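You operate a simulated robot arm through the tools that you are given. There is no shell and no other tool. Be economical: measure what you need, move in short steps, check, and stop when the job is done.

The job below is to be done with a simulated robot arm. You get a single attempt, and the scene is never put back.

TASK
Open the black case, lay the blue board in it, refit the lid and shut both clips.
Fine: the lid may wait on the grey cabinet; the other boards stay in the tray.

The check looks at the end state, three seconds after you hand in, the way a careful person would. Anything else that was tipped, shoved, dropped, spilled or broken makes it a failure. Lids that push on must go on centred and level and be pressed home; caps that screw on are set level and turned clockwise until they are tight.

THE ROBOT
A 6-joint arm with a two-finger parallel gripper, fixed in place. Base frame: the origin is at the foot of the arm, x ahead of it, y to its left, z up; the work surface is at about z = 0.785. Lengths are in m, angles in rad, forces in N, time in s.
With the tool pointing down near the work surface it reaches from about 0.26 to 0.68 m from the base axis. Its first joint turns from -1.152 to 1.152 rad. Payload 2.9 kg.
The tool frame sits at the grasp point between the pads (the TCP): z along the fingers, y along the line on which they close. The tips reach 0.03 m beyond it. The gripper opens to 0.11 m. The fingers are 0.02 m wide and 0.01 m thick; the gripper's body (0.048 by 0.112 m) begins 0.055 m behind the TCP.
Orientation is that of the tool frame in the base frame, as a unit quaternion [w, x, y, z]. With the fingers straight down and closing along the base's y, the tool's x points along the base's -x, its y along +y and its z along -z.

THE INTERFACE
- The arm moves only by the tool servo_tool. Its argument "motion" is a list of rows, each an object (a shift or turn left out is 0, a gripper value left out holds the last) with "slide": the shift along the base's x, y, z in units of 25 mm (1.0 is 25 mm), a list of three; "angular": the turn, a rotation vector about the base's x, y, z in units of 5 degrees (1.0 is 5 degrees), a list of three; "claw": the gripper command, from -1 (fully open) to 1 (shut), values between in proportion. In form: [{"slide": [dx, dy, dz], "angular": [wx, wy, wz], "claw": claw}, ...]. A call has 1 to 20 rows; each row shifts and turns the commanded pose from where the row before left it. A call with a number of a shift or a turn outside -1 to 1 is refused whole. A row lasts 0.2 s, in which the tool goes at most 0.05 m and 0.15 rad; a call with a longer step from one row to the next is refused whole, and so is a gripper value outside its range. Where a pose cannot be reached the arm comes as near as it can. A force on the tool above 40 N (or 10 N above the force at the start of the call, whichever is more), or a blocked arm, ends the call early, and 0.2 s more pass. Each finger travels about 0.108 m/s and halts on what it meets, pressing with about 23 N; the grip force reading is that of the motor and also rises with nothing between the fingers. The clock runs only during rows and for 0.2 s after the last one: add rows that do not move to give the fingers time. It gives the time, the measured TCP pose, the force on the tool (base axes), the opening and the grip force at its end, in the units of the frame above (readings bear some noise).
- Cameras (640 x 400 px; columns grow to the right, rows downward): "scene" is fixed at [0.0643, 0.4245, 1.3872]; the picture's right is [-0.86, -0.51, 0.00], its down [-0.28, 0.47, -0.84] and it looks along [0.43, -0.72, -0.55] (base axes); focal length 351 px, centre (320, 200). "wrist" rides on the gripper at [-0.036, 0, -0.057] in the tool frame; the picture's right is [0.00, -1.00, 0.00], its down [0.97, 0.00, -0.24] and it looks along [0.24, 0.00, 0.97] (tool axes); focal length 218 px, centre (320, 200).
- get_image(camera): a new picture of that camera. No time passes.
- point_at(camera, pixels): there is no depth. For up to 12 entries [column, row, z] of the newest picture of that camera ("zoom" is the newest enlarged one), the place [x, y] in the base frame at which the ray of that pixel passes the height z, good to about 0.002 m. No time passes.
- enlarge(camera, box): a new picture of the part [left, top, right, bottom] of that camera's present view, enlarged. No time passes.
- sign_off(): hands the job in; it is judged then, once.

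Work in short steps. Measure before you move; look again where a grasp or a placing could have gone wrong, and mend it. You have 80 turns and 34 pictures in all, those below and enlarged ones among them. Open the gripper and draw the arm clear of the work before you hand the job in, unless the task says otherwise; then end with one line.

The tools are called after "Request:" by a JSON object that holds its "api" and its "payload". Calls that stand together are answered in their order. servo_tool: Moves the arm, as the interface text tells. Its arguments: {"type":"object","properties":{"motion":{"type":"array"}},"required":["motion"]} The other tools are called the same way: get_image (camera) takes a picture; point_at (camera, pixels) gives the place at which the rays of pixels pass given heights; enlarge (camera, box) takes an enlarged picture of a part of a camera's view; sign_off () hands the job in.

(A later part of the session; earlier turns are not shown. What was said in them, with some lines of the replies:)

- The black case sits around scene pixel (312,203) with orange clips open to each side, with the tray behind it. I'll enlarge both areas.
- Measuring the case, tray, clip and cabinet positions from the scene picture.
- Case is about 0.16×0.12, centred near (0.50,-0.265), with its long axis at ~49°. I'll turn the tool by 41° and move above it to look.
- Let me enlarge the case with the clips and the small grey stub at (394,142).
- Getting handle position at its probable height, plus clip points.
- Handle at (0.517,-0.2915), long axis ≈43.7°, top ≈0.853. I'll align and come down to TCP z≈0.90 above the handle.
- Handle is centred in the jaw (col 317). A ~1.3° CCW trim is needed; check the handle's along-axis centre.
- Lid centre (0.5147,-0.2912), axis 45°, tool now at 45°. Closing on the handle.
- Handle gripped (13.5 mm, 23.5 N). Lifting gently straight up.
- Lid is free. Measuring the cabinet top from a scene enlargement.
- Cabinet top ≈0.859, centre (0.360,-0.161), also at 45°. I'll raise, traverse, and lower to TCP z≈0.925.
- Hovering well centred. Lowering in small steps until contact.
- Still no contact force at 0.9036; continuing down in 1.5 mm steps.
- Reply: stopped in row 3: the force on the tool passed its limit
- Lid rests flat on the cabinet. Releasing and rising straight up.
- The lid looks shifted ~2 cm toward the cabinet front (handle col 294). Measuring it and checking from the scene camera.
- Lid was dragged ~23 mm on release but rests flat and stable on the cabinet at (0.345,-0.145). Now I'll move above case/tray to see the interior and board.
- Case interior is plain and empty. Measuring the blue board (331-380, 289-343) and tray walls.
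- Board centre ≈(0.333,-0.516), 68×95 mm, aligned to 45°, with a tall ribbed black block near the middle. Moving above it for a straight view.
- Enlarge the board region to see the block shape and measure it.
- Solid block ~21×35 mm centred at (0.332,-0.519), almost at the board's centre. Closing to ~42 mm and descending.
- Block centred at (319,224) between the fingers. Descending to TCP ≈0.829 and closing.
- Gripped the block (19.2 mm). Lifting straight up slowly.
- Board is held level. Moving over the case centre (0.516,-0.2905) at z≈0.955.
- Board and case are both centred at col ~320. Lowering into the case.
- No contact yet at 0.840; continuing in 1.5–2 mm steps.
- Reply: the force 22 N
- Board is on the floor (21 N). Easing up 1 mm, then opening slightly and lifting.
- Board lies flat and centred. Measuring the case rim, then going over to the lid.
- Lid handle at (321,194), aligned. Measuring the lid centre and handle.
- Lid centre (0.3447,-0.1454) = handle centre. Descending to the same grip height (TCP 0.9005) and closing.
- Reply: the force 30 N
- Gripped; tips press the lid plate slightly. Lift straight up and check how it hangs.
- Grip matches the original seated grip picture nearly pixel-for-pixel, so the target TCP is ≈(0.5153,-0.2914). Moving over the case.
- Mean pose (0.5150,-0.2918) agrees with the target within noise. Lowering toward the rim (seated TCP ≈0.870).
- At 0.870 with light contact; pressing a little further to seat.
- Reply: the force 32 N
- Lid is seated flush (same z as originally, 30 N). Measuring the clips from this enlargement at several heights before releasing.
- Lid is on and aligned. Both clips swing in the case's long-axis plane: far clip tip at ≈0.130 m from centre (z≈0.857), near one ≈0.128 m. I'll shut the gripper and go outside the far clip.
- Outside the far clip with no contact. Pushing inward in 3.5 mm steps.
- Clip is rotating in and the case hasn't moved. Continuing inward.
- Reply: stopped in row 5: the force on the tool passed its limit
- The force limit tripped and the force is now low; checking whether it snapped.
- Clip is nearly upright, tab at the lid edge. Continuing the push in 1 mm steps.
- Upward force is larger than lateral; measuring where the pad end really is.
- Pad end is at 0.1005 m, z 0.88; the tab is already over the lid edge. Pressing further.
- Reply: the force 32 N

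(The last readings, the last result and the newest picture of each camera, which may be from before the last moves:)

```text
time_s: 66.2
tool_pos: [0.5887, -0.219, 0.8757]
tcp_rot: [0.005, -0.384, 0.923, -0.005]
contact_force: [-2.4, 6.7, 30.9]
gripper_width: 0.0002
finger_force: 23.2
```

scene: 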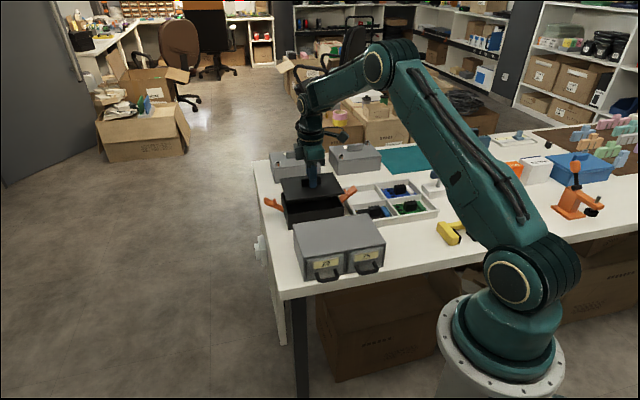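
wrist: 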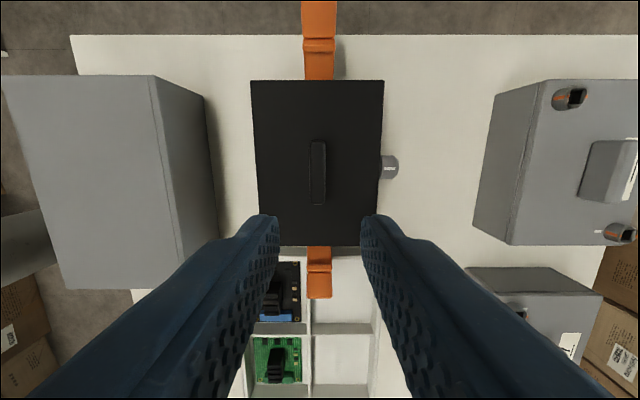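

Mostly vertical force: the fingertip is likely riding on the clip's knuckle. Backing off outward and up to inspect.

Request:
{"api": "servo_tool", "payload": {"motion": [{"slide": [0.3, 0.3, 0]}, {"slide": [0.4, 0.4, 0.1]}, {"slide": [0, 0, 0.5]}, {"slide": [0, 0, 0.8]}, {"slide": [0, 0, 0.8]}, {"slide": [0, 0, 0.8]}, {}]}}

Request:
{"api": "enlarge", "payload": {"camera": "scene", "box": [250, 160, 378, 240]}}

```text
time_s: 67.8
tool_pos: [0.607, -0.201, 0.949]
tcp_rot: [0.003, -0.382, 0.924, -0.003]
contact_force: [0.7, 0.8, -0.7]
gripper_width: 0.0
finger_force: 23.0
```

```text
5.00 times, centred on (314, 200) of scene
```

zoom: 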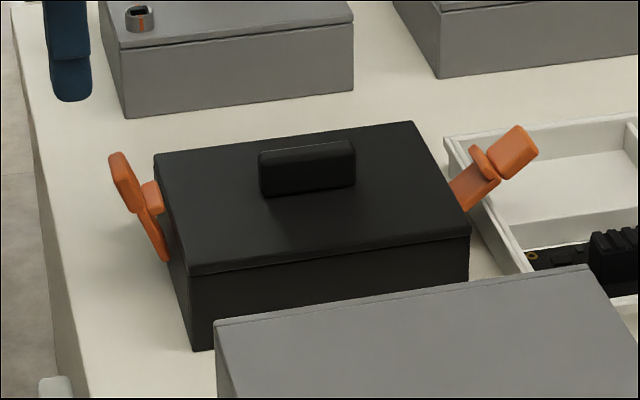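

The clip swung back with the finger, so contact is sticky and the pad end rises along its arc—hence the upward force. I'll re-push, following the arc upward.

Request:
{"api": "servo_tool", "payload": {"motion": [{"slide": [0.4, 0.4, 0]}, {}, {"slide": [0, 0, -0.9]}, {"slide": [0, 0, -0.9]}, {"slide": [0, 0, -0.9]}, {"slide": [0, 0, -0.75]}, {}, {"slide": [-0.1, -0.1, 0]}, {"slide": [-0.1, -0.1, 0]}, {"slide": [-0.1, -0.1, 0]}, {"slide": [-0.1, -0.1, 0.02]}, {"slide": [-0.08, -0.08, 0.03]}, {"slide": [-0.08, -0.08, 0.03]}, {"slide": [-0.08, -0.08, 0.03]}, {"slide": [-0.08, -0.08, 0.03]}, {"slide": [-0.08, -0.08, 0.02]}]}}

```text
time_s: 71.2
tool_pos: [0.5963, -0.2124, 0.8664]
tcp_rot: [0.003, -0.384, 0.923, -0.003]
contact_force: [0.0, 0.2, -0.5]
gripper_width: 0.0001
finger_force: 22.5
```

At s≈0.113 with negligible force. Continuing inward with smaller steps.

Request:
{"api": "servo_tool", "payload": {"motion": [{"slide": [-0.06, -0.06, 0.02]}, {"slide": [-0.06, -0.06, 0.02]}, {"slide": [-0.06, -0.06, 0.01]}, {"slide": [-0.06, -0.06, 0]}, {"slide": [-0.06, -0.06, 0]}]}}

```text
time_s: 72.4
tool_pos: [0.5893, -0.2187, 0.8672]
tcp_rot: [0.003, -0.384, 0.923, -0.003]
contact_force: [0.2, -0.4, -0.3]
gripper_width: 0.0001
finger_force: 23.1
```

Request:
{"api": "servo_tool", "payload": {"motion": [{"slide": [-0.05, -0.05, 0]}, {"slide": [-0.05, -0.05, 0]}, {"slide": [-0.05, -0.05, 0]}, {"slide": [-0.05, -0.05, 0]}]}}

Request:
{"api": "enlarge", "payload": {"camera": "scene", "box": [250, 160, 378, 240]}}

```text
time_s: 73.4
tool_pos: [0.5882, -0.219, 0.8676]
tcp_rot: [0.006, -0.388, 0.922, -0.003]
contact_force: [27.9, 20.0, -3.9]
gripper_width: 0.0
finger_force: 23.0
```

```text
5.00 times, centred on (314, 200) of scene
```

zoom: 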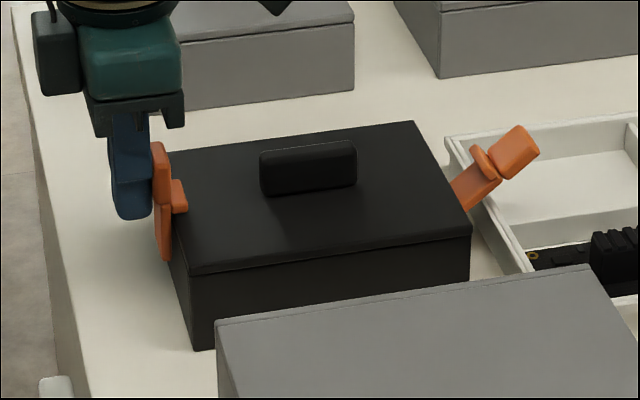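

Far clip is now upright with its tab over the lid and a firm stop (34 N). Backing off, rising and travelling to outside the near clip.

Request:
{"api": "servo_tool", "payload": {"motion": [{"slide": [0.4, 0.4, 0]}, {"slide": [0.5, 0.5, 0]}, {"slide": [0, 0, 0.9]}, {"slide": [0, 0, 0.9]}, {"slide": [0, 0, 0.9]}, {"slide": [0, 0, 0.9]}, {"slide": [0, 0, 0.9]}, {"slide": [-0.9, -0.9, 0]}, {"slide": [-0.9, -0.9, 0]}, {"slide": [-0.9, -0.9, 0]}, {"slide": [-0.9, -0.9, 0]}, {"slide": [-0.9, -0.9, 0]}, {"slide": [-0.9, -0.9, 0]}, {"slide": [-0.9, -0.9, 0]}, {"slide": [-0.9, -0.9, 0]}, {"slide": [-0.9, -0.9, 0]}, {"slide": [-0.2, -0.2, 0]}, {}]}}

```text
time_s: 77.2
tool_pos: [0.4009, -0.4092, 0.982]
tcp_rot: [0.003, -0.383, 0.924, -0.004]
contact_force: [0.5, 0.0, -0.3]
gripper_width: 0.0002
finger_force: 23.1
```

At s≈-0.164, t≈-2.6 mm; correcting the lateral and descending outside the near clip.

Request:
{"api": "servo_tool", "payload": {"motion": [{"slide": [0.05, 0.19, 0]}, {}, {"slide": [0, 0, -0.9]}, {"slide": [0, 0, -0.9]}, {"slide": [0, 0, -0.9]}, {"slide": [0, 0, -0.9]}, {"slide": [0, 0, -0.8]}, {"slide": [0, 0, -0.65]}, {}]}}

```text
time_s: 79.2
tool_pos: [0.4002, -0.4042, 0.8545]
tcp_rot: [0.003, -0.384, 0.923, -0.003]
contact_force: [-0.2, 0.2, -0.2]
gripper_width: 0.0
finger_force: 23.1
```

Clear of contact at s≈-0.161. Pushing along the clip's arc.

Request:
{"api": "servo_tool", "payload": {"motion": [{"slide": [0.08, 0.08, 0]}, {"slide": [0.08, 0.08, 0]}, {"slide": [0.08, 0.08, 0]}, {"slide": [0.08, 0.08, 0]}, {"slide": [0.08, 0.08, 0]}, {"slide": [0.08, 0.08, 0.03]}, {"slide": [0.08, 0.08, 0.05]}, {"slide": [0.08, 0.08, 0.068]}, {"slide": [0.08, 0.08, 0.068]}, {"slide": [0.08, 0.08, 0.068]}, {"slide": [0.08, 0.08, 0.06]}, {"slide": [0.08, 0.08, 0.05]}]}}

```text
time_s: 81.7
tool_pos: [0.4224, -0.3828, 0.8648]
tcp_rot: [0.002, -0.382, 0.924, -0.005]
contact_force: [-5.4, -0.6, 5.5]
gripper_width: 0.0
finger_force: 22.7
stopped in row 12: the force on the tool passed its limit (the readings are from after the stop); the commanded pose is now the measured one
```

Force limit tripped by the sticky contact at s≈-0.130. Continuing with a bit more rise per step.

Request:
{"api": "servo_tool", "payload": {"motion": [{"slide": [0.05, 0.05, 0.05]}, {"slide": [0.06, 0.06, 0.05]}, {"slide": [0.06, 0.06, 0.05]}, {"slide": [0.06, 0.06, 0.04]}]}}

```text
time_s: 82.7
tool_pos: [0.4279, -0.3765, 0.8711]
tcp_rot: [0.003, -0.381, 0.924, -0.006]
contact_force: [-7.2, -3.2, 13.7]
gripper_width: 0.0
finger_force: 22.8
```

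Request:
{"api": "servo_tool", "payload": {"motion": [{"slide": [0.06, 0.06, 0.05]}, {"slide": [0.06, 0.06, 0.05]}, {"slide": [0.06, 0.06, 0.04]}, {"slide": [0.06, 0.06, 0.03]}, {"slide": [0.06, 0.06, 0.02]}]}}

```text
time_s: 83.9
tool_pos: [0.4374, -0.3695, 0.8748]
tcp_rot: [0.003, -0.382, 0.924, -0.005]
contact_force: [1.9, -4.8, 8.5]
gripper_width: 0.0
finger_force: 22.5
```

Request:
{"api": "servo_tool", "payload": {"motion": [{"slide": [0.06, 0.06, 0]}, {"slide": [0.06, 0.06, 0]}, {"slide": [0.05, 0.05, 0]}, {"slide": [0.05, 0.05, 0]}]}}

```text
time_s: 84.9
tool_pos: [0.4426, -0.3641, 0.8768]
tcp_rot: [0.003, -0.382, 0.924, -0.006]
contact_force: [-4.8, -1.0, 27.3]
gripper_width: 0.0
finger_force: 23.6
```

Upward force has built to 27 N; relieving 2.5 mm upward then pushing on.

Request:
{"api": "servo_tool", "payload": {"motion": [{"slide": [0, 0, 0.1]}, {"slide": [0.04, 0.04, 0.03]}, {"slide": [0.04, 0.04, 0.02]}, {"slide": [0.04, 0.04, 0]}]}}

```text
time_s: 85.9
tool_pos: [0.4443, -0.3609, 0.8771]
tcp_rot: [0.002, -0.382, 0.924, -0.004]
contact_force: [-0.1, -2.3, -0.4]
gripper_width: 0.0
finger_force: 22.7
```

Request:
{"api": "servo_tool", "payload": {"motion": [{"slide": [0.05, 0.05, 0]}, {"slide": [0.05, 0.05, 0]}, {"slide": [0.05, 0.05, 0]}]}}

```text
time_s: 86.7
tool_pos: [0.4452, -0.3604, 0.8774]
tcp_rot: [0.0, -0.377, 0.926, -0.005]
contact_force: [-25.5, -16.3, -4.1]
gripper_width: 0.0
finger_force: 23.2
```

Firm horizontal stop (30 N), same signature as the far clip. Backing off, rising, and drawing the arm clear with the gripper opened.

Request:
{"api": "servo_tool", "payload": {"motion": [{"slide": [-0.4, -0.4, 0]}, {"slide": [-0.5, -0.5, 0]}, {"slide": [0, 0, 0.9]}, {"slide": [0, 0, 0.9]}, {"slide": [0, 0, 0.9]}, {"slide": [0, 0, 0.9]}, {"slide": [0, 0, 0.9]}, {"slide": [0, 0, 0.9]}, {"slide": [-0.8, -0.3, 0], "claw": -1}, {"slide": [-0.8, -0.3, 0]}, {"slide": [-0.8, -0.3, 0]}, {"slide": [-0.8, -0.3, 0]}, {"slide": [-0.8, -0.3, 0]}, {}]}}

Request:
{"api": "enlarge", "payload": {"camera": "scene", "box": [250, 150, 410, 250]}}

```text
time_s: 89.7
tool_pos: [0.3262, -0.4176, 1.013]
tcp_rot: [0.003, -0.381, 0.924, -0.006]
contact_force: [0.1, -0.1, 0.3]
gripper_width: 0.1103
finger_force: 0.0
```

```text
4.00 times, centred on (330, 200) of scene
```

zoom: 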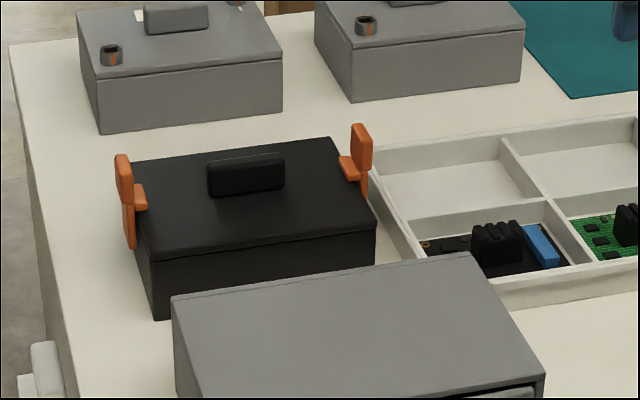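

Both clips are upright with tabs over the lid. Checking their lean numerically.

Request:
{"api": "point_at", "payload": {"camera": "zoom", "pixels": [[123, 154, 0.87], [123, 154, 0.88], [146, 196, 0.835], [146, 196, 0.845], [131, 246, 0.8], [131, 246, 0.81], [360, 124, 0.87], [360, 124, 0.88], [342, 170, 0.835], [342, 170, 0.845], [369, 196, 0.8], [369, 196, 0.81]]}}

```text
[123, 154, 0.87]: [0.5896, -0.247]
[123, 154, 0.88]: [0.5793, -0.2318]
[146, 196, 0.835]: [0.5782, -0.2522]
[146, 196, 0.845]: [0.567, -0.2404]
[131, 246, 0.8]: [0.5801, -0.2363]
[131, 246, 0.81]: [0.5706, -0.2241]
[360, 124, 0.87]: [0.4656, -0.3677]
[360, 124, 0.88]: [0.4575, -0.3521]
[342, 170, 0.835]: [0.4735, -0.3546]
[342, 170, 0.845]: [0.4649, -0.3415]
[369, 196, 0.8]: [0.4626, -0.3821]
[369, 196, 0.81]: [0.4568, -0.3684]
```

Far pad top at s≈0.088 vs base 0.085, near at ≈-0.084: both essentially vertical. One last close look to confirm the tabs sit over the lid.

Request:
{"api": "enlarge", "payload": {"camera": "scene", "box": [274, 176, 350, 224]}}

```text
8.33 times, centred on (312, 200) of scene
```

zoom: 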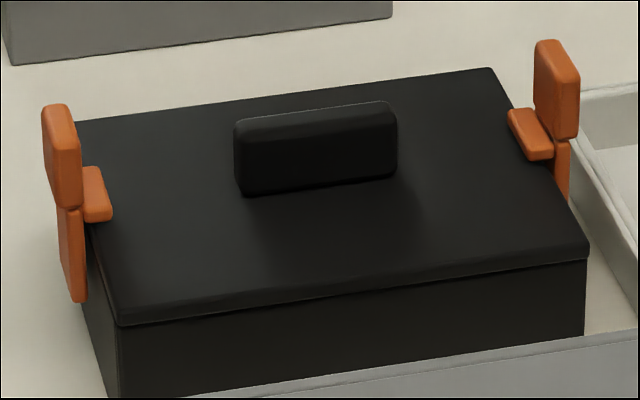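

Both tabs lie over the lid edges and both clip arms are vertical within about 2°. The lid is flush, the other boards are still in the tray, and the arm is clear with the gripper open. Handing in.

Request:
{"api": "sign_off", "payload": {}}

```text
The job is handed in.
```

The blue board is lying flat in the black case, the lid is refitted and pressed home, and both clips are shut over it; the job is handed in, but no verdict came back. The last pictures show both clips upright, with their tabs over the lid; the far clip sprang back about 2 mm after I let go of it.
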